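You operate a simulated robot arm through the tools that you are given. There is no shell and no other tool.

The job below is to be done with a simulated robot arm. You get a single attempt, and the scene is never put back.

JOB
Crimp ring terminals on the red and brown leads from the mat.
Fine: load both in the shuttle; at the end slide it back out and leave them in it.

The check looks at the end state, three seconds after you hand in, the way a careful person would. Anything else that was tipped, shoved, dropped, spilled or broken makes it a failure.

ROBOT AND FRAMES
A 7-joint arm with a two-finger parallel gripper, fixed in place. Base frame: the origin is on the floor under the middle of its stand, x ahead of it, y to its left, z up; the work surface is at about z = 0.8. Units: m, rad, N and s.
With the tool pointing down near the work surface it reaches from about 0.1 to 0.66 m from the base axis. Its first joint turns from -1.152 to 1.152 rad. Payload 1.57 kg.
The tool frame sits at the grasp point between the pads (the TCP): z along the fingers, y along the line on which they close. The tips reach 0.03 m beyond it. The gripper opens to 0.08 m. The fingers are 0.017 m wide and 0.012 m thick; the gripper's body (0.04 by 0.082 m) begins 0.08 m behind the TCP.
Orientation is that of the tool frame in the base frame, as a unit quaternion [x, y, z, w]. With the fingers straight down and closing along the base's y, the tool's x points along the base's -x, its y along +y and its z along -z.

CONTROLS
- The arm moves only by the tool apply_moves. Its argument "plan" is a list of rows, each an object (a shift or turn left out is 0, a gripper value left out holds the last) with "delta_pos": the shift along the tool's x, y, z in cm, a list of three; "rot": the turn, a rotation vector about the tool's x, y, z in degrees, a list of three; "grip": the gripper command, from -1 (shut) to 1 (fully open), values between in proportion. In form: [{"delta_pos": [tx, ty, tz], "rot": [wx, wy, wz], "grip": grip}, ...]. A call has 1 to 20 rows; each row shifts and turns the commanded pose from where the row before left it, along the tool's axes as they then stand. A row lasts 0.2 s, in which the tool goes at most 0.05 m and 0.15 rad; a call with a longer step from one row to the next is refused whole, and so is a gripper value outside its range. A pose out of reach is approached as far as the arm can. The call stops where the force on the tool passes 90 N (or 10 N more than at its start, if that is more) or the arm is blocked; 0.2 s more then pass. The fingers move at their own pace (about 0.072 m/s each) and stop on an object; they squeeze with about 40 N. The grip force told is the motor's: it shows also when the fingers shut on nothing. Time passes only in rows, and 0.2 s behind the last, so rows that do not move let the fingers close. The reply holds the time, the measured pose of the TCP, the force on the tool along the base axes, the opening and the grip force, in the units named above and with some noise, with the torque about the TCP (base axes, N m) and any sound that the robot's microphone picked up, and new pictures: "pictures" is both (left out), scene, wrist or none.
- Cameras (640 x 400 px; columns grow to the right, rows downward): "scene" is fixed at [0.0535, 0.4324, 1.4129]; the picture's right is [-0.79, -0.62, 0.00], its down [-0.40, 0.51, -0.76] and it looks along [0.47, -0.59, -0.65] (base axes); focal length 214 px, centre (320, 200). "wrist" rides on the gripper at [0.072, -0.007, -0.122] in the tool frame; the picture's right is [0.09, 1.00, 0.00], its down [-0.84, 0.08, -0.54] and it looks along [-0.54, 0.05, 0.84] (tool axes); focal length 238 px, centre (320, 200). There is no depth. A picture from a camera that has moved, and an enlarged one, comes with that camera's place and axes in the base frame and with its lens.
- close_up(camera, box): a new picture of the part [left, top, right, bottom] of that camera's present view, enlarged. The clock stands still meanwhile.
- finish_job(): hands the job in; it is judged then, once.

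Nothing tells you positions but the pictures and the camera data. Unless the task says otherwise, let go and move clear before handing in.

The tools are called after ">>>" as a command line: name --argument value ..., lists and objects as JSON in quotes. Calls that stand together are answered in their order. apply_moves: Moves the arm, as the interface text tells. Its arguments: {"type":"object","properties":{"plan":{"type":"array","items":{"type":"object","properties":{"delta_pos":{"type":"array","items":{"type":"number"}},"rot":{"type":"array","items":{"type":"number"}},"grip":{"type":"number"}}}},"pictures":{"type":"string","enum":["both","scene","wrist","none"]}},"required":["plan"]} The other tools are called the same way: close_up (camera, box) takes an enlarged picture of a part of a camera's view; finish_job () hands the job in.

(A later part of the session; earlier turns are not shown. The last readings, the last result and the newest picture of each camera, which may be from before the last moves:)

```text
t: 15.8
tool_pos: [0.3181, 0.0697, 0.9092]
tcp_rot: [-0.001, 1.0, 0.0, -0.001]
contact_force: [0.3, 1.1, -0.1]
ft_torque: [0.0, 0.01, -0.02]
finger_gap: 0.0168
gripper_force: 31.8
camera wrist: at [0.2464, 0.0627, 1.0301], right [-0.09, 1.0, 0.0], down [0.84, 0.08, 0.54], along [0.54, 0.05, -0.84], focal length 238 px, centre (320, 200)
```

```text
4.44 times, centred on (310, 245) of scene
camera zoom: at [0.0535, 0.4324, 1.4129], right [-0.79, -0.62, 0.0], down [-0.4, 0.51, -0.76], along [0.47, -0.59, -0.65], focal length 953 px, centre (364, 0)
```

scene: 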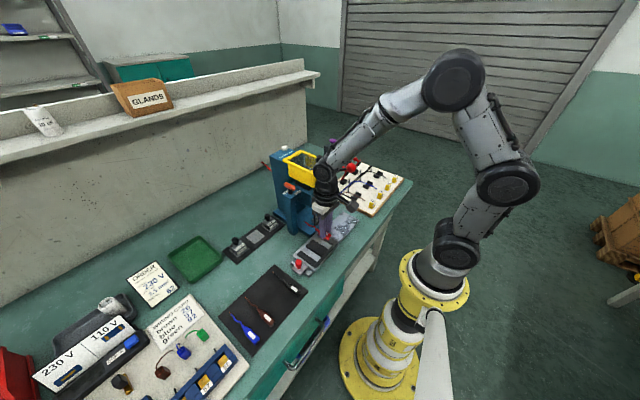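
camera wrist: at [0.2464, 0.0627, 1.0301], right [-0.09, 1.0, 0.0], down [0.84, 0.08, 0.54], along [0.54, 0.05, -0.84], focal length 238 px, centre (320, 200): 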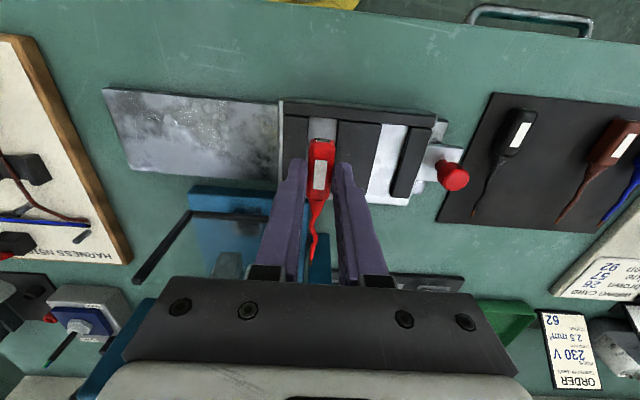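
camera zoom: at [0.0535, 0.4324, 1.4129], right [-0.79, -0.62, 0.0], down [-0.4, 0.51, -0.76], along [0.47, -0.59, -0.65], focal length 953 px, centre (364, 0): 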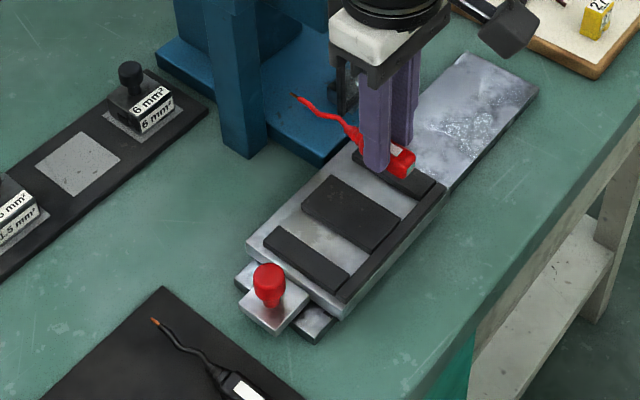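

The red lead is centred over channel 1 (y 0.058–0.082) with its back about 2 mm ahead of the stop bar. I'll lower it toward the channel floor.

>>> apply_moves --plan '[{"delta_pos": [0.1, 0.03, 1.8], "grip": -1}, {"delta_pos": [0, 0, 1.7]}, {"delta_pos": [0, 0, 0.2]}, {"delta_pos": [0, 0, 0]}]' --pictures "wrist"

>>> close_up --camera "wrist" --box '[220, 100, 440, 250]'

>>> close_up --camera "scene" --box '[280, 205, 360, 265]'

```text
t: 16.8
tool_pos: [0.3163, 0.0699, 0.8723]
tcp_rot: [-0.001, 1.0, 0.0, -0.002]
contact_force: [0.4, -0.3, -0.3]
ft_torque: [0.02, 0.01, 0.03]
finger_gap: 0.0167
gripper_force: 31.9
camera wrist: at [0.2448, 0.0627, 0.9933], right [-0.09, 1.0, 0.0], down [0.84, 0.08, 0.54], along [0.54, 0.05, -0.84], focal length 238 px, centre (320, 200)
```

wrist: 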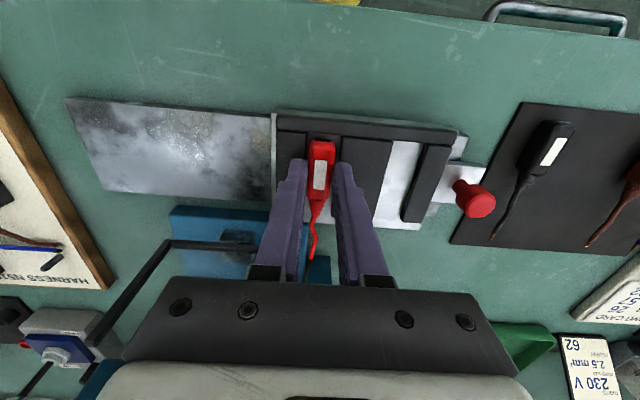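

```text
2.67 times, centred on (330, 175) of wrist
camera zoom: at [0.2448, 0.0627, 0.9933], right [-0.09, 1.0, 0.0], down [0.84, 0.08, 0.54], along [0.54, 0.05, -0.84], focal length 636 px, centre (293, 267)
```

zoom: 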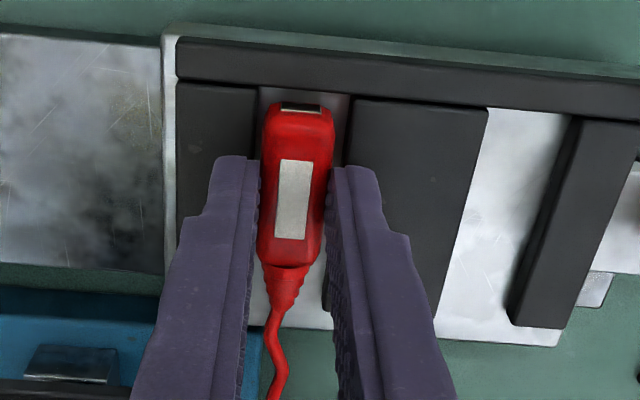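

```text
6.67 times, centred on (320, 235) of scene
camera zoom: at [0.0535, 0.4324, 1.4129], right [-0.79, -0.62, 0.0], down [-0.4, 0.51, -0.76], along [0.47, -0.59, -0.65], focal length 1430 px, centre (320, -33)
```

zoom: 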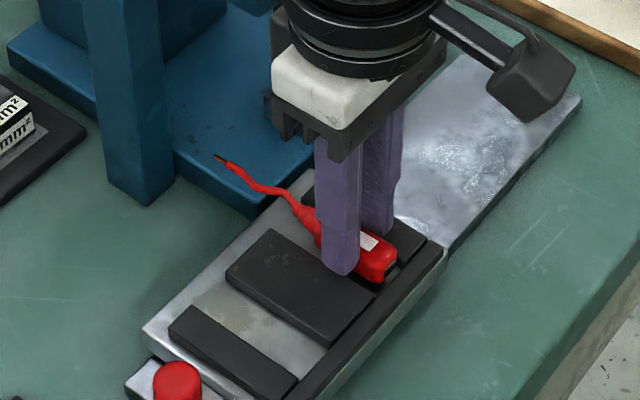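

The red lead is just above the channel floor with no contact yet. I'll lower it in small steps and watch the force.

>>> apply_moves --plan '[{"delta_pos": [0, 0, 0.15], "grip": -1}, {"delta_pos": [0, 0, 0.1]}, {"delta_pos": [0, 0, 0]}]' --pictures "none"

```text
t: 17.6
tool_pos: [0.3161, 0.0703, 0.87]
tcp_rot: [-0.001, 1.0, 0.0, -0.001]
contact_force: [-0.5, -0.6, -1.0]
ft_torque: [0.01, -0.02, -0.01]
finger_gap: 0.0167
gripper_force: 32.2
```

>>> apply_moves --plan '[{"delta_pos": [0, 0, 0.1], "grip": -1}, {"delta_pos": [0, 0, 0.1]}, {"delta_pos": [0, 0, 0]}]' --pictures "none"

```text
t: 18.4
tool_pos: [0.3157, 0.0699, 0.8676]
tcp_rot: [-0.001, 1.0, 0.001, -0.001]
contact_force: [-2.3, -1.1, 4.9]
ft_torque: [-0.02, 0.02, -0.03]
finger_gap: 0.0166
gripper_force: 31.7
```

Contact is felt at z≈0.868, as expected for the channel floor. I'll release and back up.

>>> apply_moves --plan '[{"grip": -0.2}, {"grip": -0.2}, {"delta_pos": [0, 0, -2.0]}, {"delta_pos": [0, 0, -4.0]}, {"delta_pos": [0, 0, 0]}]' --pictures "wrist"

>>> close_up --camera "wrist" --box '[220, 70, 440, 220]'

>>> close_up --camera "scene" --box '[280, 205, 360, 265]'

```text
t: 19.6
tool_pos: [0.3173, 0.0702, 0.9286]
tcp_rot: [0.0, 1.0, 0.0, -0.001]
contact_force: [-0.1, 0.1, -0.2]
ft_torque: [0.01, 0.0, -0.02]
finger_gap: 0.032
gripper_force: 0.1
camera wrist: at [0.2458, 0.0637, 1.0498], right [-0.09, 1.0, 0.0], down [0.84, 0.08, 0.54], along [0.54, 0.05, -0.84], focal length 238 px, centre (320, 200)
```

wrist: 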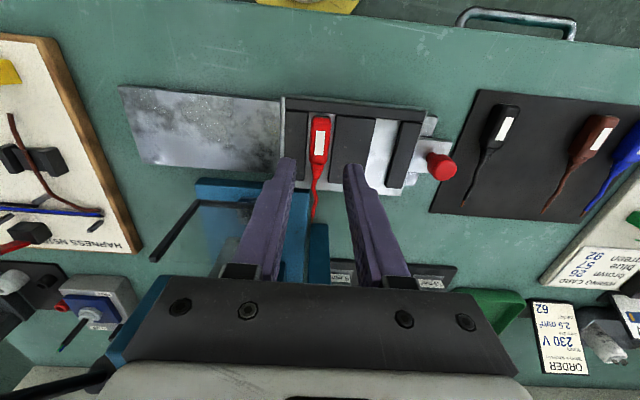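

```text
2.67 times, centred on (330, 145) of wrist
camera zoom: at [0.2458, 0.0637, 1.0498], right [-0.09, 1.0, 0.0], down [0.84, 0.08, 0.54], along [0.54, 0.05, -0.84], focal length 636 px, centre (293, 347)
```

zoom: 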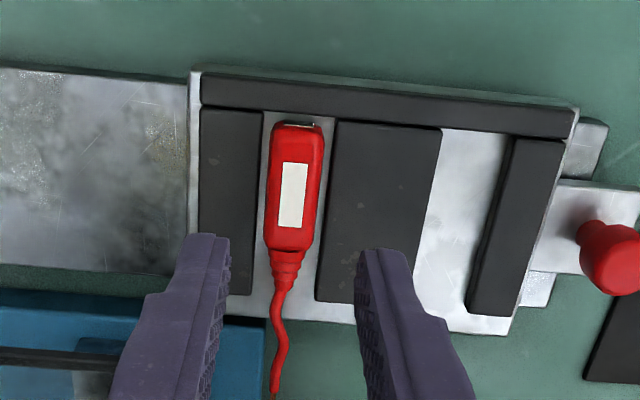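

```text
6.67 times, centred on (320, 235) of scene
camera zoom: at [0.0535, 0.4324, 1.4129], right [-0.79, -0.62, 0.0], down [-0.4, 0.51, -0.76], along [0.47, -0.59, -0.65], focal length 1430 px, centre (320, -33)
```

zoom: 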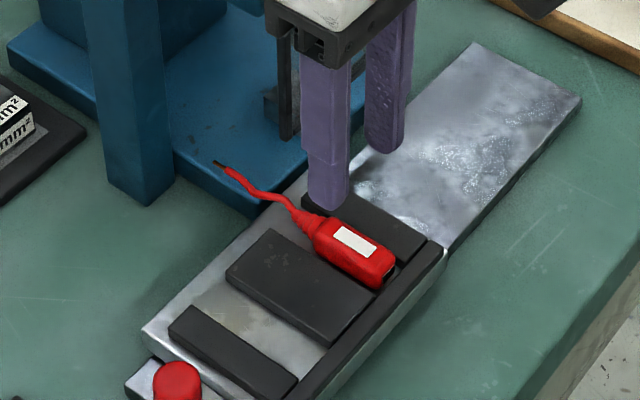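

The red lead is seated in channel 1. Next I'll move above the brown lead near (0.299, 0.346).

>>> apply_moves --plan '[{"delta_pos": [0.27, 3.94, 0.0], "grip": 0.0}, {"delta_pos": [0.27, 3.94, 0]}, {"delta_pos": [0.27, 3.94, 0]}, {"delta_pos": [0.27, 3.94, 0]}, {"delta_pos": [0.27, 3.94, 0.5]}, {"delta_pos": [0.27, 3.94, 1]}, {"delta_pos": [0.27, 3.94, 1]}, {"delta_pos": [0, 0, 0]}, {"delta_pos": [0, 0, 0]}]' --pictures "both"

>>> close_up --camera "wrist" --box '[230, 85, 460, 230]'

```text
t: 21.6
tool_pos: [0.2976, 0.3439, 0.9032]
tcp_rot: [0.0, 1.0, 0.001, -0.001]
contact_force: [-0.2, -0.1, 0.3]
ft_torque: [0.01, 0.02, 0.0]
finger_gap: 0.0398
gripper_force: 0.1
camera wrist: at [0.2267, 0.338, 1.0232], right [-0.09, 1.0, 0.0], down [0.84, 0.08, 0.54], along [0.54, 0.05, -0.84], focal length 238 px, centre (320, 200)
```

scene: 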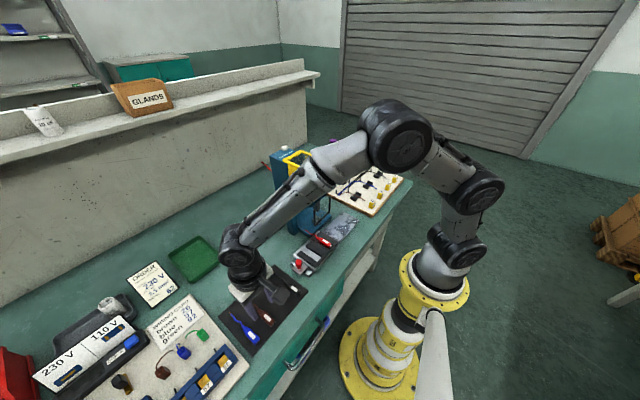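
wrist: 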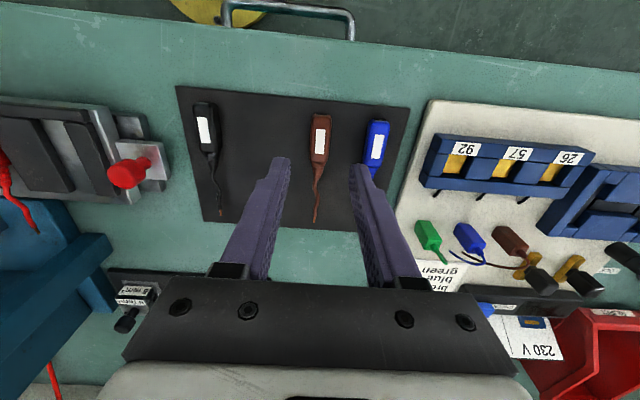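

```text
2.76 times, centred on (345, 158) of wrist
camera zoom: at [0.2267, 0.338, 1.0232], right [-0.09, 1.0, 0.0], down [0.84, 0.08, 0.54], along [0.54, 0.05, -0.84], focal length 658 px, centre (251, 317)
```

zoom: 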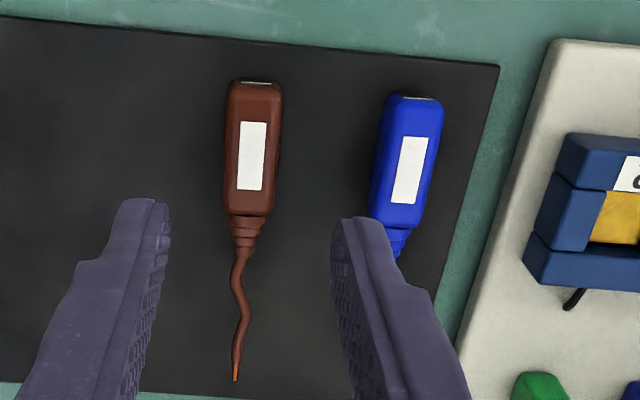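

The brown body is centred at about (0.297, 0.344), between the fingers. I'll descend, grip and lift it.

>>> apply_moves --plan '[{"delta_pos": [0.05, 0.0, 3.0], "grip": 0.0}, {"delta_pos": [0, 0, 2.97]}, {"delta_pos": [0, 0, 0]}, {"grip": -1}, {"grip": -1}, {"grip": -1}]' --pictures "wrist"

```text
t: 23.0
tool_pos: [0.2974, 0.345, 0.843]
tcp_rot: [0.0, 1.0, 0.001, 0.0]
contact_force: [0.3, 0.0, 0.5]
ft_torque: [0.02, 0.01, 0.02]
finger_gap: 0.0164
gripper_force: 32.3
camera wrist: at [0.2258, 0.3389, 0.964], right [-0.09, 1.0, 0.0], down [0.84, 0.08, 0.54], along [0.54, 0.05, -0.84], focal length 238 px, centre (320, 200)
```

wrist: 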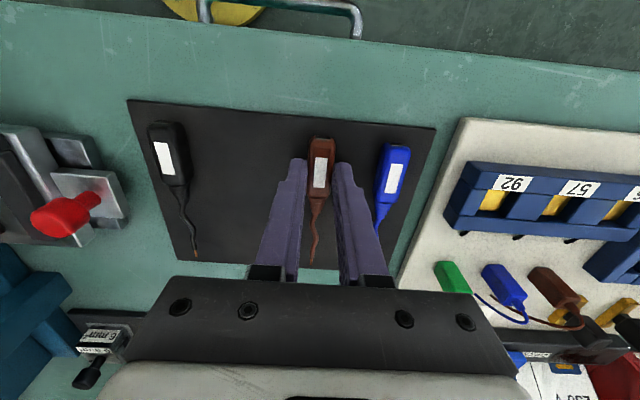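

The brown lead is gripped. I'll lift it and carry it to channel 2 at y≈0.129.

>>> apply_moves --plan '[{"delta_pos": [0, 0, -3.5], "grip": -1}, {"delta_pos": [0, 0, -3.7]}, {"delta_pos": [-0.39, -4.31, 0]}, {"delta_pos": [-0.39, -4.31, 0]}, {"delta_pos": [-0.39, -4.31, 0]}, {"delta_pos": [-0.39, -4.31, 0]}, {"delta_pos": [-0.39, -4.31, 0]}, {"delta_pos": [0, 0, 0]}]' --pictures "wrist"

>>> close_up --camera "wrist" --box '[220, 90, 440, 240]'

```text
t: 24.8
tool_pos: [0.3165, 0.127, 0.9162]
tcp_rot: [0.0, 1.0, 0.0, -0.001]
contact_force: [-0.6, 0.4, 0.0]
ft_torque: [0.03, -0.02, 0.05]
finger_gap: 0.0169
gripper_force: 32.1
camera wrist: at [0.2443, 0.1214, 1.0377], right [-0.09, 1.0, 0.0], down [0.84, 0.08, 0.54], along [0.54, 0.05, -0.84], focal length 238 px, centre (320, 200)
```

wrist: 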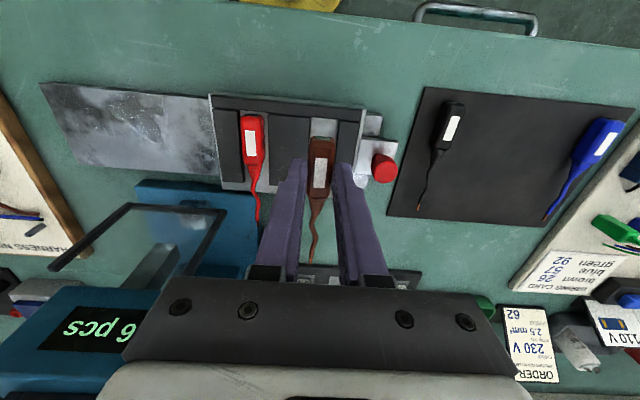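

```text
2.67 times, centred on (330, 165) of wrist
camera zoom: at [0.2443, 0.1214, 1.0377], right [-0.09, 1.0, 0.0], down [0.84, 0.08, 0.54], along [0.54, 0.05, -0.84], focal length 636 px, centre (293, 293)
```

zoom: 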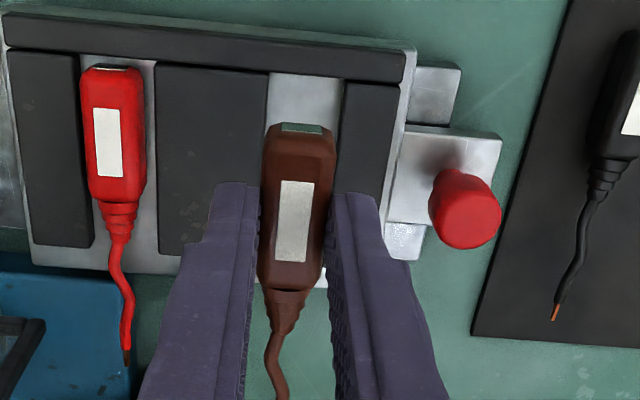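

The brown lead needs about 2.5 mm more in +y to centre on channel 2 (centre ≈0.130). I'll shift and lower it partway.

>>> apply_moves --plan '[{"delta_pos": [-0.03, 0.25, 2.0], "grip": -1}, {"delta_pos": [0, 0, 1.8]}, {"delta_pos": [0, 0, 0.3]}, {"delta_pos": [0, 0, 0]}]' --pictures "wrist"

>>> close_up --camera "wrist" --box '[220, 100, 440, 250]'

>>> close_up --camera "scene" --box '[280, 205, 360, 285]'

```text
t: 25.8
tool_pos: [0.3155, 0.1304, 0.8739]
tcp_rot: [-0.001, 1.0, 0.0, -0.001]
contact_force: [-1.0, 0.1, -1.0]
ft_torque: [-0.03, -0.03, -0.04]
finger_gap: 0.0166
gripper_force: 32.3
camera wrist: at [0.2445, 0.1252, 0.9954], right [-0.09, 1.0, 0.0], down [0.84, 0.08, 0.54], along [0.54, 0.05, -0.84], focal length 238 px, centre (320, 200)
```

wrist: 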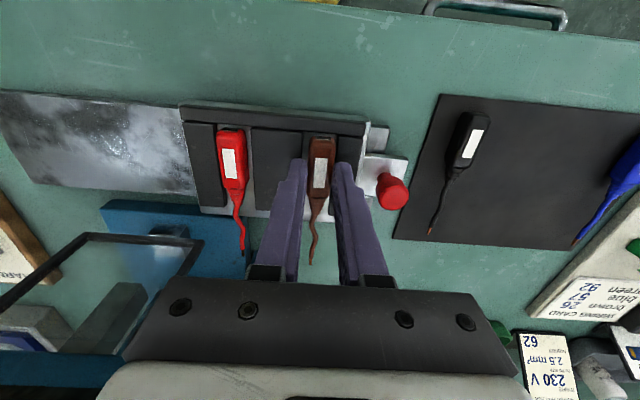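

```text
2.67 times, centred on (330, 175) of wrist
camera zoom: at [0.2445, 0.1252, 0.9954], right [-0.09, 1.0, 0.0], down [0.84, 0.08, 0.54], along [0.54, 0.05, -0.84], focal length 636 px, centre (293, 267)
```

zoom: 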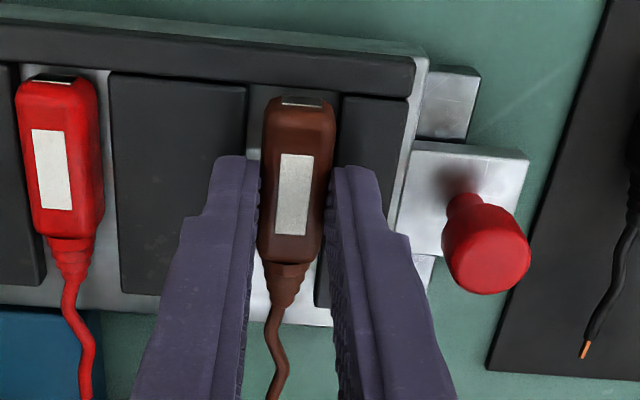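

```text
5.00 times, centred on (320, 245) of scene
camera zoom: at [0.0535, 0.4324, 1.4129], right [-0.79, -0.62, 0.0], down [-0.4, 0.51, -0.76], along [0.47, -0.59, -0.65], focal length 1072 px, centre (320, -25)
```

zoom: 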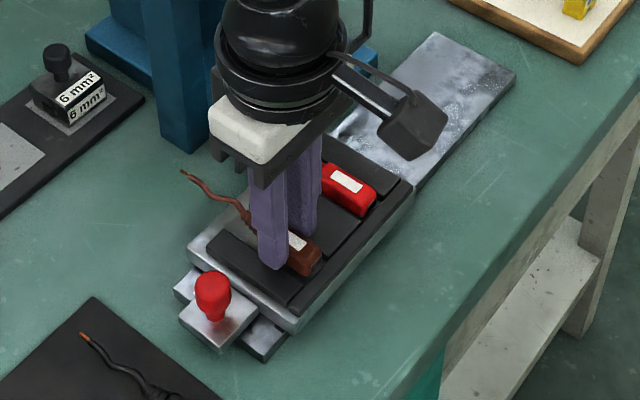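

The brown body sits about 1.5 mm to the +y side of the channel centre. I'll nudge it back and lower until contact.

>>> apply_moves --plan '[{"delta_pos": [0, -0.12, 0.15], "grip": -1}, {"delta_pos": [0, 0, 0.15]}, {"delta_pos": [0, 0, 0.1]}, {"delta_pos": [0, 0, 0]}]' --pictures "none"

```text
t: 26.8
tool_pos: [0.3167, 0.1309, 0.87]
tcp_rot: [0.0, 1.0, 0.001, -0.001]
contact_force: [-0.1, 1.1, -0.3]
ft_torque: [0.01, -0.01, 0.0]
finger_gap: 0.0169
gripper_force: 31.7
```

>>> apply_moves --plan '[{"delta_pos": [0, 0, 0.12], "grip": -1}, {"delta_pos": [0, 0, 0.12]}, {"delta_pos": [0, 0, 0]}]' --pictures "wrist"

>>> close_up --camera "wrist" --box '[220, 100, 440, 250]'

```text
t: 27.6
tool_pos: [0.3165, 0.1296, 0.8674]
tcp_rot: [-0.001, 1.0, 0.001, -0.001]
contact_force: [0.0, 0.2, 0.2]
ft_torque: [0.05, 0.02, -0.01]
finger_gap: 0.0166
gripper_force: 32.1
camera wrist: at [0.2452, 0.1241, 0.9889], right [-0.09, 1.0, 0.0], down [0.84, 0.08, 0.54], along [0.54, 0.05, -0.84], focal length 238 px, centre (320, 200)
```

wrist: 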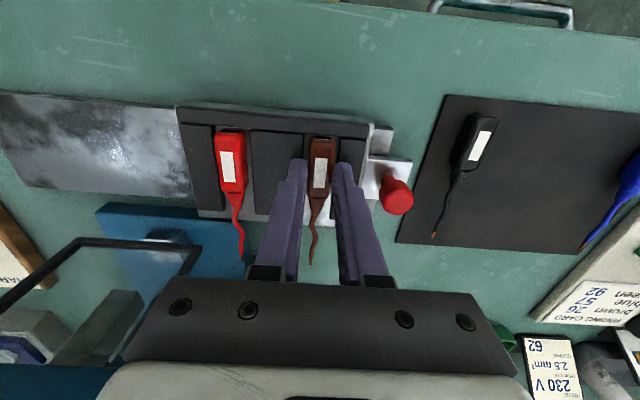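

```text
2.67 times, centred on (330, 175) of wrist
camera zoom: at [0.2452, 0.1241, 0.9889], right [-0.09, 1.0, 0.0], down [0.84, 0.08, 0.54], along [0.54, 0.05, -0.84], focal length 636 px, centre (293, 267)
```

zoom: 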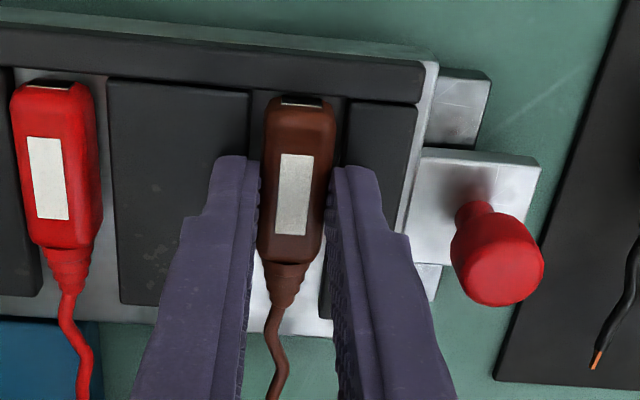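

>>> apply_moves --plan '[{"delta_pos": [0, 0, 0.1], "grip": -1}, {"delta_pos": [0, 0, 0.08]}, {"delta_pos": [0, 0, 0]}]' --pictures "none"

```text
t: 28.4
tool_pos: [0.3161, 0.1308, 0.8663]
tcp_rot: [-0.001, 1.0, 0.001, 0.0]
contact_force: [-1.3, -2.7, 12.2]
ft_torque: [-0.09, 0.07, 0.0]
finger_gap: 0.017
gripper_force: 32.3
```

Contact is 12 N, so the brown lead is on the floor of channel 2. I'll release it and rise.

>>> apply_moves --plan '[{"grip": -0.2}, {"grip": -0.2}, {"delta_pos": [0, 0, -2.0]}, {"delta_pos": [0, 0, -4.0]}, {"delta_pos": [0, 0, -2.0]}, {"delta_pos": [0, 0, 0]}]' --pictures "both"

>>> close_up --camera "wrist" --box '[180, 70, 440, 240]'

>>> close_up --camera "scene" --box '[280, 205, 360, 285]'

```text
t: 29.8
tool_pos: [0.3175, 0.129, 0.9451]
tcp_rot: [0.0, 1.0, 0.0, -0.001]
contact_force: [0.5, 0.2, 0.3]
ft_torque: [0.0, 0.0, 0.01]
finger_gap: 0.0319
gripper_force: 0.1
camera wrist: at [0.2458, 0.1234, 1.0673], right [-0.09, 1.0, 0.0], down [0.84, 0.08, 0.54], along [0.54, 0.05, -0.84], focal length 238 px, centre (320, 200)
```

scene: 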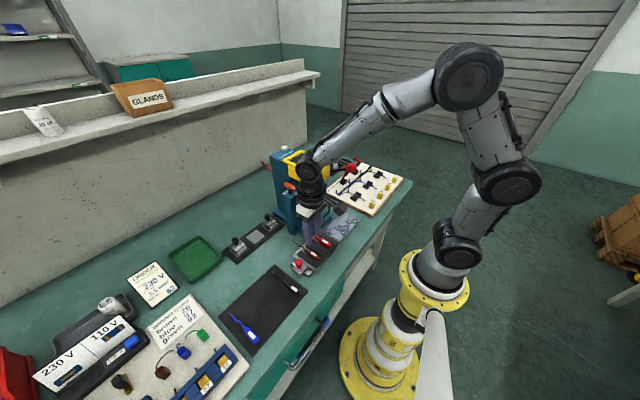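
wrist: 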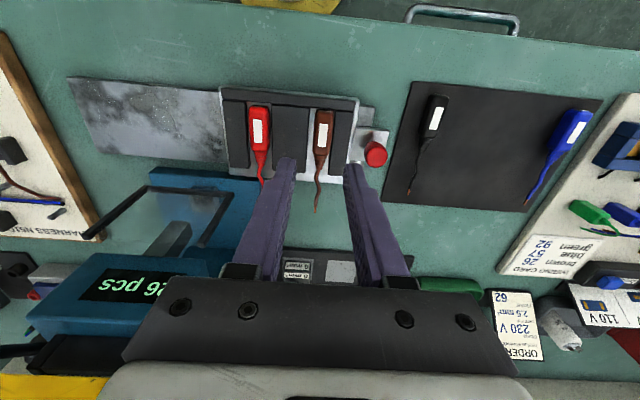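

```text
2.35 times, centred on (310, 155) of wrist
camera zoom: at [0.2458, 0.1234, 1.0673], right [-0.09, 1.0, 0.0], down [0.84, 0.08, 0.54], along [0.54, 0.05, -0.84], focal length 561 px, centre (344, 306)
```

zoom: 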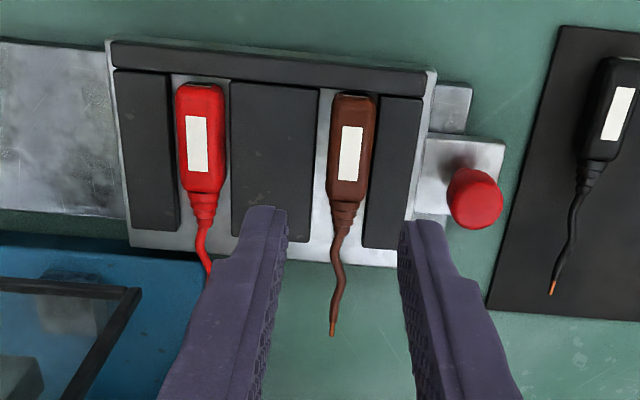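

```text
5.00 times, centred on (320, 245) of scene
camera zoom: at [0.0535, 0.4324, 1.4129], right [-0.79, -0.62, 0.0], down [-0.4, 0.51, -0.76], along [0.47, -0.59, -0.65], focal length 1072 px, centre (320, -25)
```

zoom: 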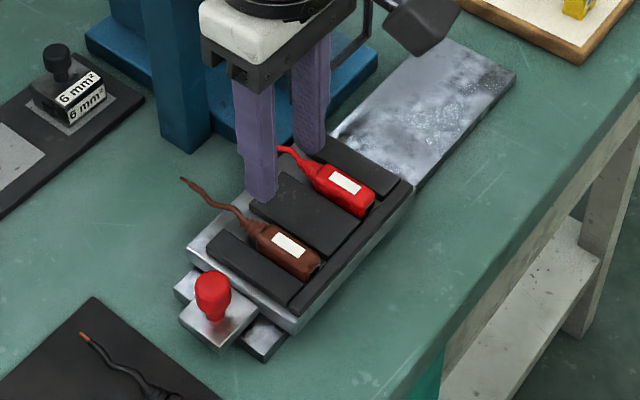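

Both leads are seated in the shuttle: red in channel 1 (y≈0.070) and brown in channel 2 (y≈0.130), with the die centre at y≈0. Next I'll go above the red shuttle knob at about (0.331, 0.186).

>>> apply_moves --plan '[{"delta_pos": [-0.65, 2.85, 0], "grip": 0.2}, {"delta_pos": [-0.65, 2.85, 0]}, {"delta_pos": [0, 0, 2.5]}, {"delta_pos": [0, 0, 0]}]' --pictures "wrist"

>>> close_up --camera "wrist" --box '[180, 70, 440, 240]'

>>> close_up --camera "scene" --box '[260, 215, 350, 295]'

```text
t: 30.8
tool_pos: [0.3298, 0.1884, 0.9213]
tcp_rot: [-0.001, 1.0, 0.001, 0.0]
contact_force: [0.3, -0.1, 0.7]
ft_torque: [-0.02, -0.01, 0.01]
finger_gap: 0.0481
gripper_force: 0.0
camera wrist: at [0.2579, 0.1817, 1.0429], right [-0.09, 1.0, 0.0], down [0.84, 0.08, 0.54], along [0.54, 0.05, -0.84], focal length 238 px, centre (320, 200)
```

wrist: 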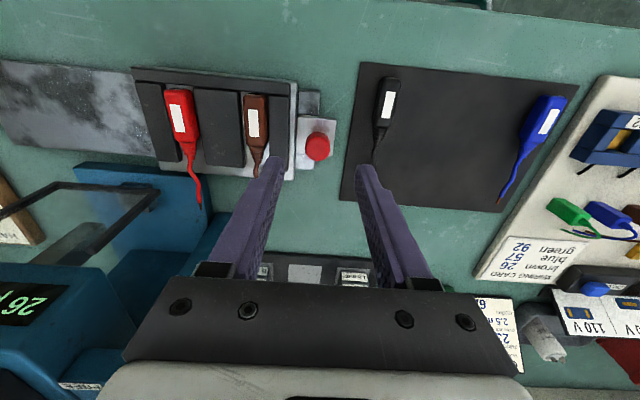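

```text
2.35 times, centred on (310, 155) of wrist
camera zoom: at [0.2579, 0.1817, 1.0429], right [-0.09, 1.0, 0.0], down [0.84, 0.08, 0.54], along [0.54, 0.05, -0.84], focal length 561 px, centre (344, 306)
```

zoom: 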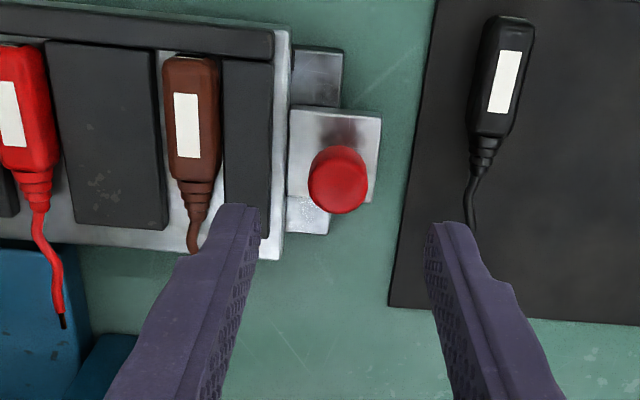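

```text
5.00 times, centred on (305, 255) of scene
camera zoom: at [0.0535, 0.4324, 1.4129], right [-0.79, -0.62, 0.0], down [-0.4, 0.51, -0.76], along [0.47, -0.59, -0.65], focal length 1072 px, centre (395, -75)
```

zoom: 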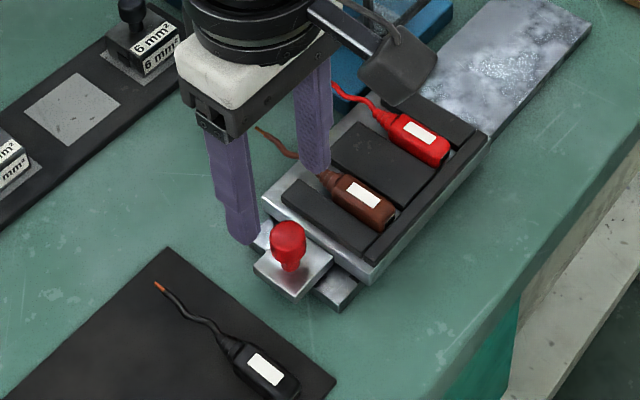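

The knob is at about (0.329, 0.186), 21 mm wide, with its head near z≈0.84–0.858. I'll descend around it and grip it.

>>> apply_moves --plan '[{"delta_pos": [0, -0.25, 2.7], "grip": 0.2}, {"delta_pos": [0, 0, 2.6]}, {"delta_pos": [0, 0, 0]}, {"grip": -1}, {"grip": -1}, {"grip": -1}]' --pictures "wrist"

>>> close_up --camera "wrist" --box '[180, 70, 440, 240]'

>>> close_up --camera "scene" --box '[260, 215, 350, 295]'

```text
t: 32.2
tool_pos: [0.3282, 0.1866, 0.8677]
tcp_rot: [0.0, 1.0, 0.0, -0.002]
contact_force: [1.5, 0.8, -4.3]
ft_torque: [0.31, -0.34, -0.02]
finger_gap: 0.0213
gripper_force: 34.7
camera wrist: at [0.2569, 0.1791, 0.9894], right [-0.09, 1.0, 0.0], down [0.84, 0.08, 0.54], along [0.54, 0.05, -0.84], focal length 238 px, centre (320, 200)
```

wrist: 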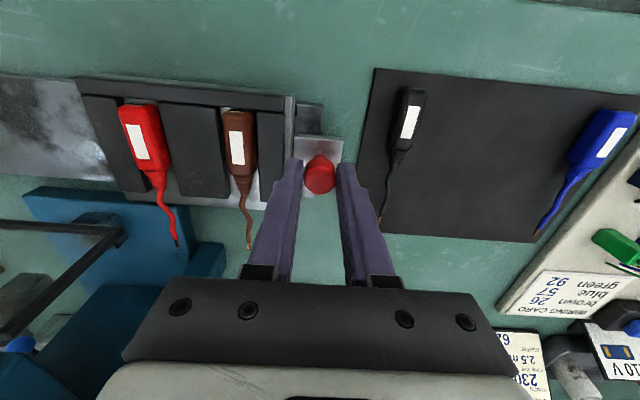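

```text
2.35 times, centred on (310, 155) of wrist
camera zoom: at [0.2569, 0.1791, 0.9894], right [-0.09, 1.0, 0.0], down [0.84, 0.08, 0.54], along [0.54, 0.05, -0.84], focal length 561 px, centre (344, 306)
```

zoom: 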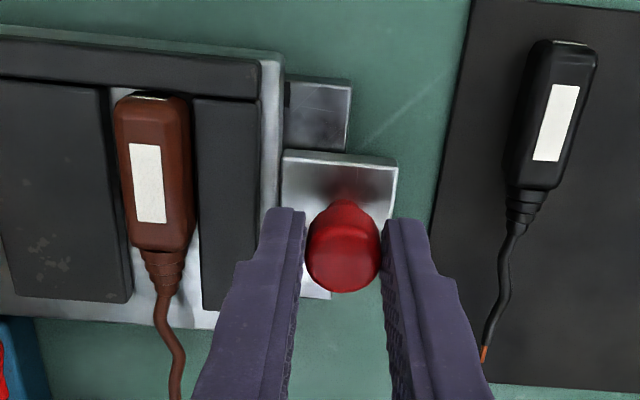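

```text
5.00 times, centred on (305, 255) of scene
camera zoom: at [0.0536, 0.4324, 1.4129], right [-0.79, -0.62, 0.0], down [-0.4, 0.51, -0.76], along [0.47, -0.59, -0.65], focal length 1072 px, centre (395, -75)
```

zoom: 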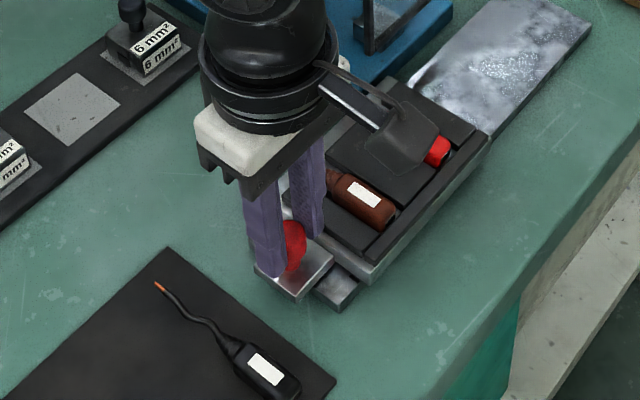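

The knob is gripped. I'll slide the shuttle gently in -y and check the resistance.

>>> apply_moves --plan '[{"delta_pos": [0, -0.5, 0], "grip": -1}, {"delta_pos": [0, -0.7, 0]}, {"delta_pos": [0, -0.8, 0]}, {"delta_pos": [0, 0, 0]}]' --pictures "wrist"

```text
t: 33.2
tool_pos: [0.3288, 0.1638, 0.8673]
tcp_rot: [-0.001, 1.0, -0.001, -0.002]
contact_force: [1.3, 0.0, -14.6]
ft_torque: [0.37, -0.19, 0.02]
finger_gap: 0.0214
gripper_force: 34.4
camera wrist: at [0.2574, 0.1581, 0.9897], right [-0.09, 1.0, 0.0], down [0.84, 0.08, 0.54], along [0.54, 0.05, -0.84], focal length 238 px, centre (320, 200)
```

wrist: 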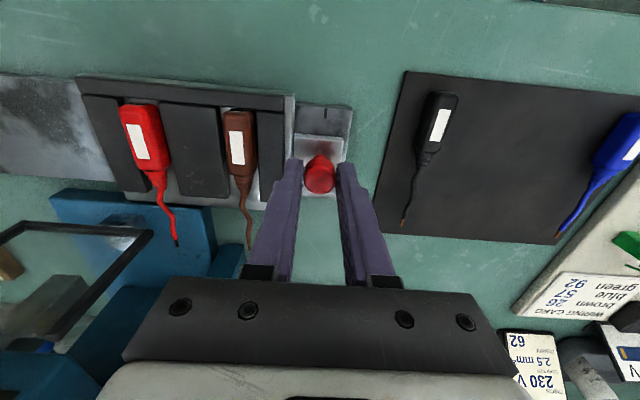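

The shuttle slides freely. I'll continue 4 cm more, easing down slightly to relieve the vertical pull.

>>> apply_moves --plan '[{"delta_pos": [0, -0.8, 0.05], "grip": -1}, {"delta_pos": [0, -0.8, 0.05]}, {"delta_pos": [0, -0.8, 0]}, {"delta_pos": [0, -0.8, 0]}, {"delta_pos": [0, -0.8, 0]}, {"delta_pos": [0, 0, 0]}]' --pictures "both"

>>> close_up --camera "wrist" --box '[60, 90, 320, 270]'

>>> close_up --camera "scene" --box '[275, 190, 365, 280]'

```text
t: 34.6
tool_pos: [0.3289, 0.1244, 0.8678]
tcp_rot: [-0.001, 1.0, 0.0, -0.001]
contact_force: [-13.3, -1.2, 12.5]
ft_torque: [0.25, 0.66, 0.0]
finger_gap: 0.0214
gripper_force: 34.6
camera wrist: at [0.2572, 0.1185, 0.9895], right [-0.09, 1.0, 0.0], down [0.84, 0.08, 0.54], along [0.54, 0.05, -0.84], focal length 238 px, centre (320, 200)
```

scene: 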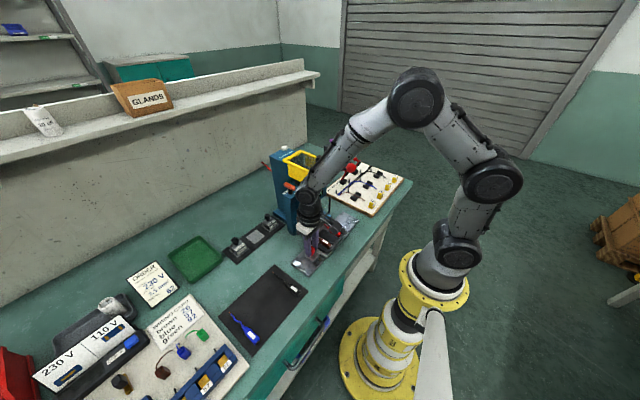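
wrist: 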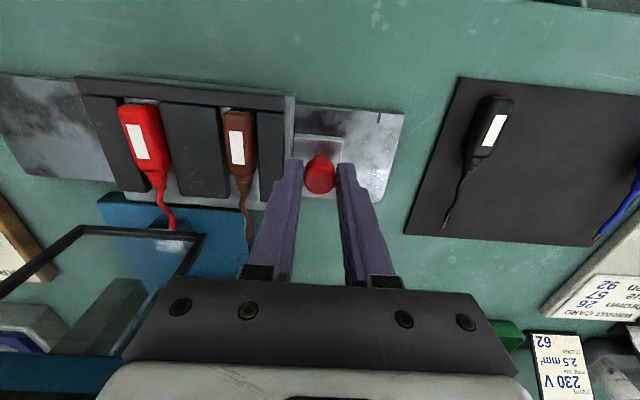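

```text
2.22 times, centred on (190, 180) of wrist
camera zoom: at [0.2572, 0.1185, 0.9895], right [-0.09, 1.0, 0.0], down [0.84, 0.08, 0.54], along [0.54, 0.05, -0.84], focal length 530 px, centre (609, 244)
```

zoom: 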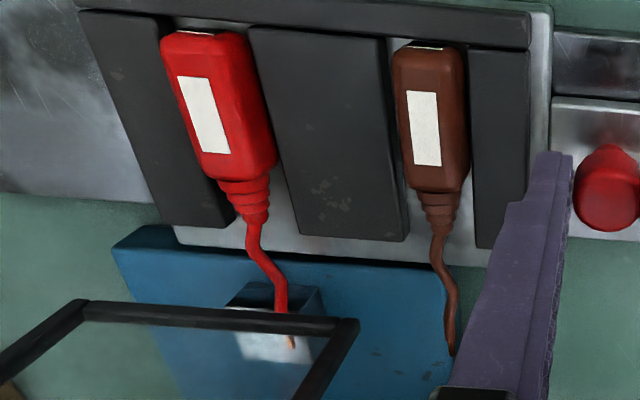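

```text
4.44 times, centred on (320, 235) of scene
camera zoom: at [0.053, 0.4323, 1.413], right [-0.79, -0.62, 0.0], down [-0.4, 0.51, -0.76], along [0.47, -0.59, -0.65], focal length 953 px, centre (320, 44)
```

zoom: 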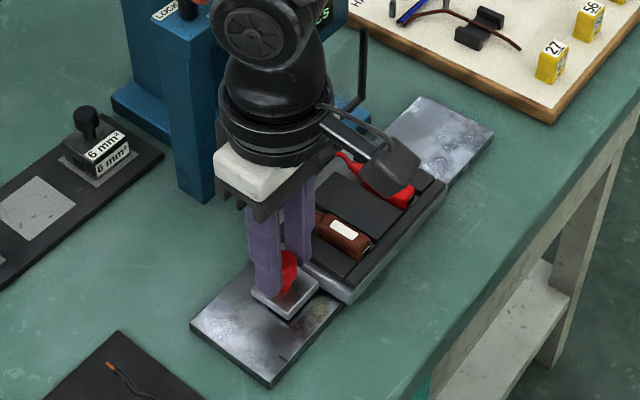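

The red wire is now near the anvil. I'll zoom in to judge its alignment with the die.

>>> close_up --camera "wrist" --box '[130, 180, 220, 260]'

>>> close_up --camera "wrist" --box '[290, 90, 410, 210]'

>>> close_up --camera "wrist" --box '[0, 190, 220, 360]'

```text
5.00 times, centred on (175, 220) of wrist
camera zoom: at [0.2572, 0.1185, 0.9895], right [-0.09, 1.0, 0.0], down [0.84, 0.08, 0.54], along [0.54, 0.05, -0.84], focal length 1192 px, centre (1045, 100)
```

zoom: 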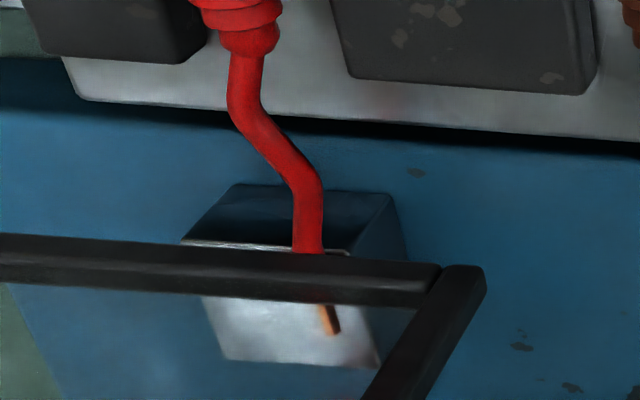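

```text
3.33 times, centred on (350, 150) of wrist
camera zoom: at [0.2572, 0.1185, 0.9895], right [-0.09, 1.0, 0.0], down [0.84, 0.08, 0.54], along [0.54, 0.05, -0.84], focal length 794 px, centre (220, 367)
```

zoom: 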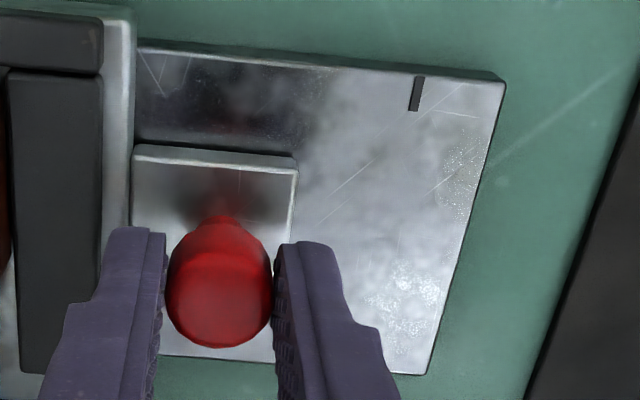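

```text
2.35 times, centred on (110, 275) of wrist
camera zoom: at [0.2572, 0.1185, 0.9895], right [-0.09, 1.0, 0.0], down [0.84, 0.08, 0.54], along [0.54, 0.05, -0.84], focal length 561 px, centre (814, 24)
```

zoom: 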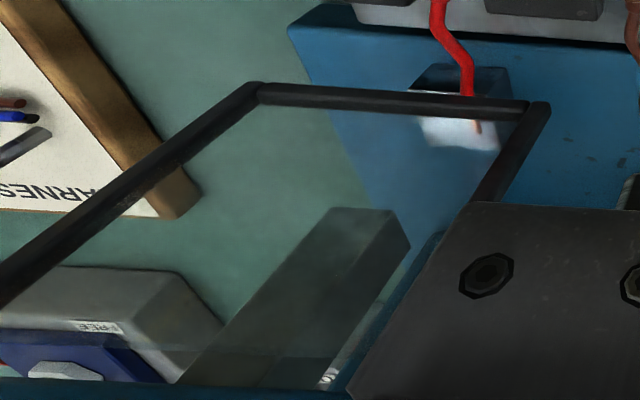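

The anvil spans x 0.396–0.424 and is centred at y≈0, and the red tip is at about (0.410, 0.010). A tick on the rail at y≈0.165 seems to mark the fully-out tray edge. I'll move 1.0 cm further in -y.

>>> apply_moves --plan '[{"delta_pos": [0, -0.5, -0.03], "grip": -1}, {"delta_pos": [0, -0.5, 0]}, {"delta_pos": [0, 0, 0]}, {"delta_pos": [0, 0, 0]}]' --pictures "wrist"

>>> close_up --camera "wrist" --box '[130, 180, 220, 260]'

>>> close_up --camera "wrist" --box '[290, 90, 410, 210]'

>>> close_up --camera "wrist" --box '[60, 70, 320, 250]'

```text
t: 35.6
tool_pos: [0.3284, 0.1145, 0.8675]
tcp_rot: [-0.001, 1.0, 0.0, -0.001]
contact_force: [-15.4, 3.1, 19.4]
ft_torque: [0.38, 0.51, 0.0]
finger_gap: 0.0213
gripper_force: 34.5
camera wrist: at [0.2575, 0.1084, 0.9892], right [-0.09, 1.0, 0.0], down [0.84, 0.08, 0.54], along [0.54, 0.05, -0.84], focal length 238 px, centre (320, 200)
```

wrist: 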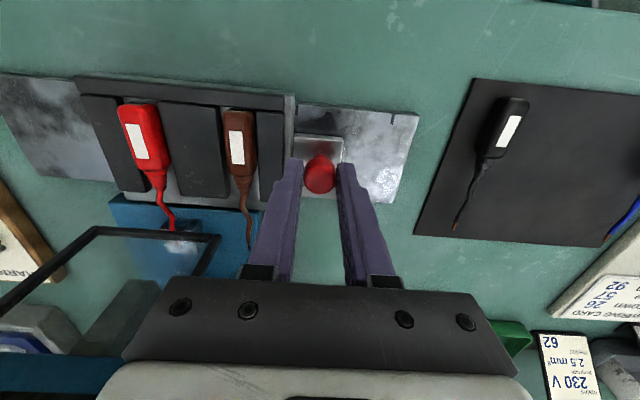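

```text
5.00 times, centred on (175, 220) of wrist
camera zoom: at [0.2575, 0.1084, 0.9892], right [-0.09, 1.0, 0.0], down [0.84, 0.08, 0.54], along [0.54, 0.05, -0.84], focal length 1192 px, centre (1045, 100)
```

zoom: 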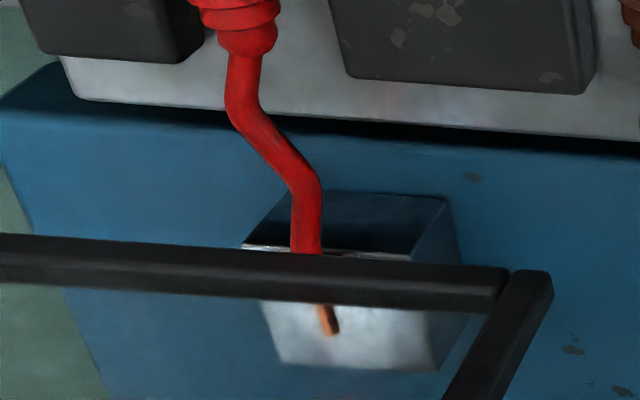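

```text
3.33 times, centred on (350, 150) of wrist
camera zoom: at [0.2575, 0.1084, 0.9892], right [-0.09, 1.0, 0.0], down [0.84, 0.08, 0.54], along [0.54, 0.05, -0.84], focal length 794 px, centre (220, 367)
```

zoom: 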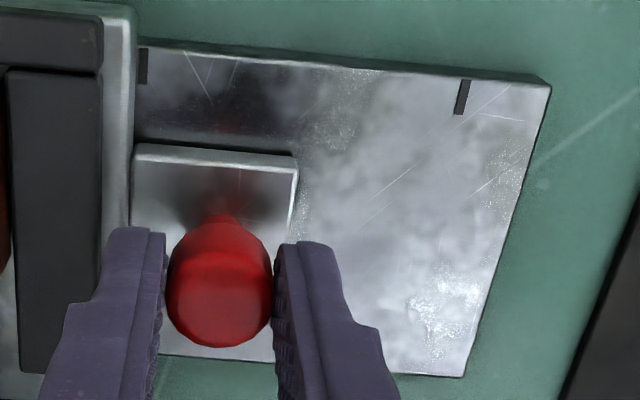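

```text
2.22 times, centred on (190, 160) of wrist
camera zoom: at [0.2575, 0.1084, 0.9892], right [-0.09, 1.0, 0.0], down [0.84, 0.08, 0.54], along [0.54, 0.05, -0.84], focal length 530 px, centre (609, 289)
```

zoom: 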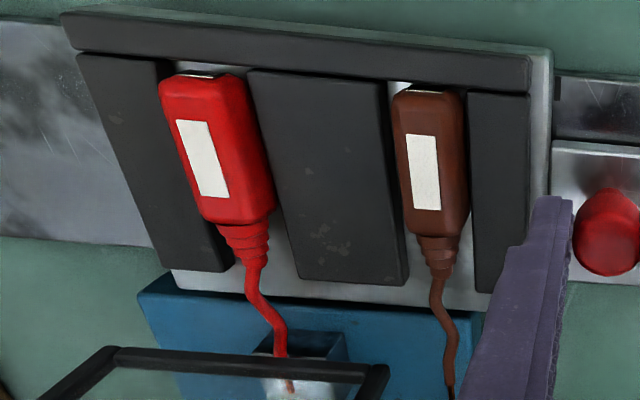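

A second rail tick at y≈0.095 lines up with the tray's edge, and the red tip sits at the die centre (y≈0.000). I'll release the knob, back away and rise to look at the lever.

>>> apply_moves --plan '[{"grip": 0.2}, {"grip": 0.2}, {"grip": 0.2}, {"delta_pos": [0, 0, -2.5]}, {"delta_pos": [0, 0, -4]}, {"delta_pos": [2, 0, -4.0]}, {"delta_pos": [3, -1, -3.8]}, {"delta_pos": [3, -2, -3]}, {"delta_pos": [3, -2, -3]}, {"delta_pos": [1, -2, -3.5]}, {"delta_pos": [0, -2, -3]}, {"delta_pos": [0, -2, -2]}, {"delta_pos": [0, 0, 0]}]' --pictures "both"

>>> close_up --camera "scene" --box '[260, 140, 400, 280]'

>>> close_up --camera "wrist" --box '[150, 90, 420, 290]'

```text
t: 38.4
tool_pos: [0.2104, 0.0043, 1.1554]
tcp_rot: [-0.001, 1.0, 0.0, -0.001]
contact_force: [0.1, -0.5, 0.0]
ft_torque: [-0.01, 0.02, 0.02]
finger_gap: 0.0482
gripper_force: 0.1
camera wrist: at [0.1386, -0.0015, 1.2774], right [-0.09, 1.0, 0.0], down [0.84, 0.08, 0.54], along [0.54, 0.05, -0.84], focal length 238 px, centre (320, 200)
```

scene: 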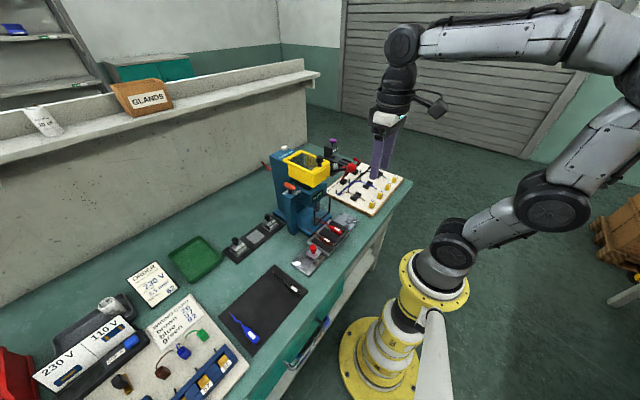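
wrist: 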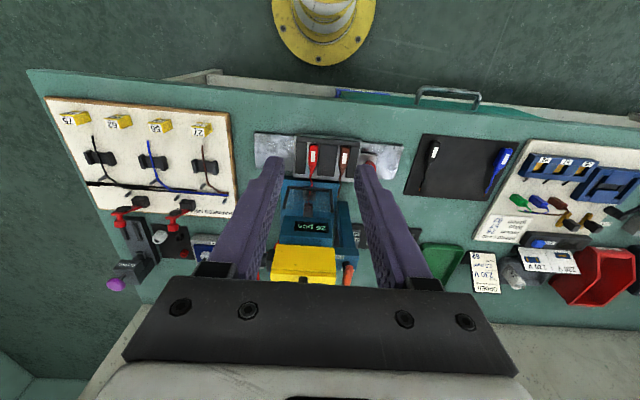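

```text
2.86 times, centred on (330, 210) of scene
camera zoom: at [0.0535, 0.4324, 1.4129], right [-0.79, -0.62, 0.0], down [-0.4, 0.51, -0.76], along [0.47, -0.59, -0.65], focal length 613 px, centre (291, 171)
```

zoom: 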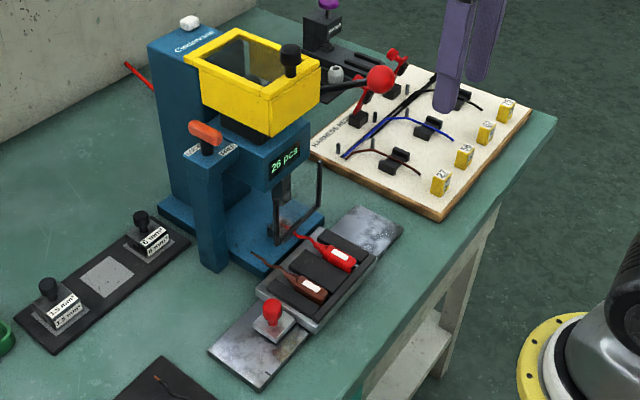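

```text
2.00 times, centred on (285, 190) of wrist
camera zoom: at [0.1386, -0.0015, 1.2774], right [-0.09, 1.0, 0.0], down [0.84, 0.08, 0.54], along [0.54, 0.05, -0.84], focal length 477 px, centre (390, 220)
```

zoom: 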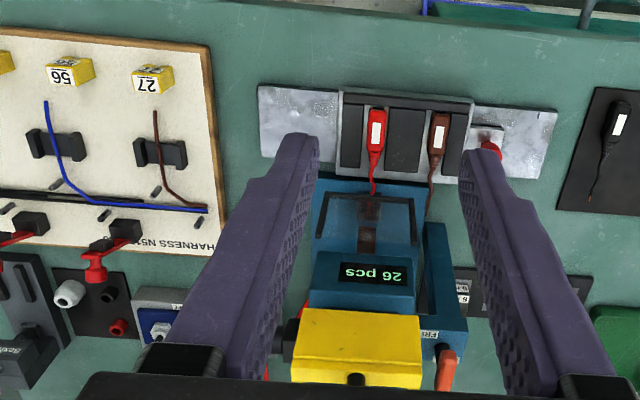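

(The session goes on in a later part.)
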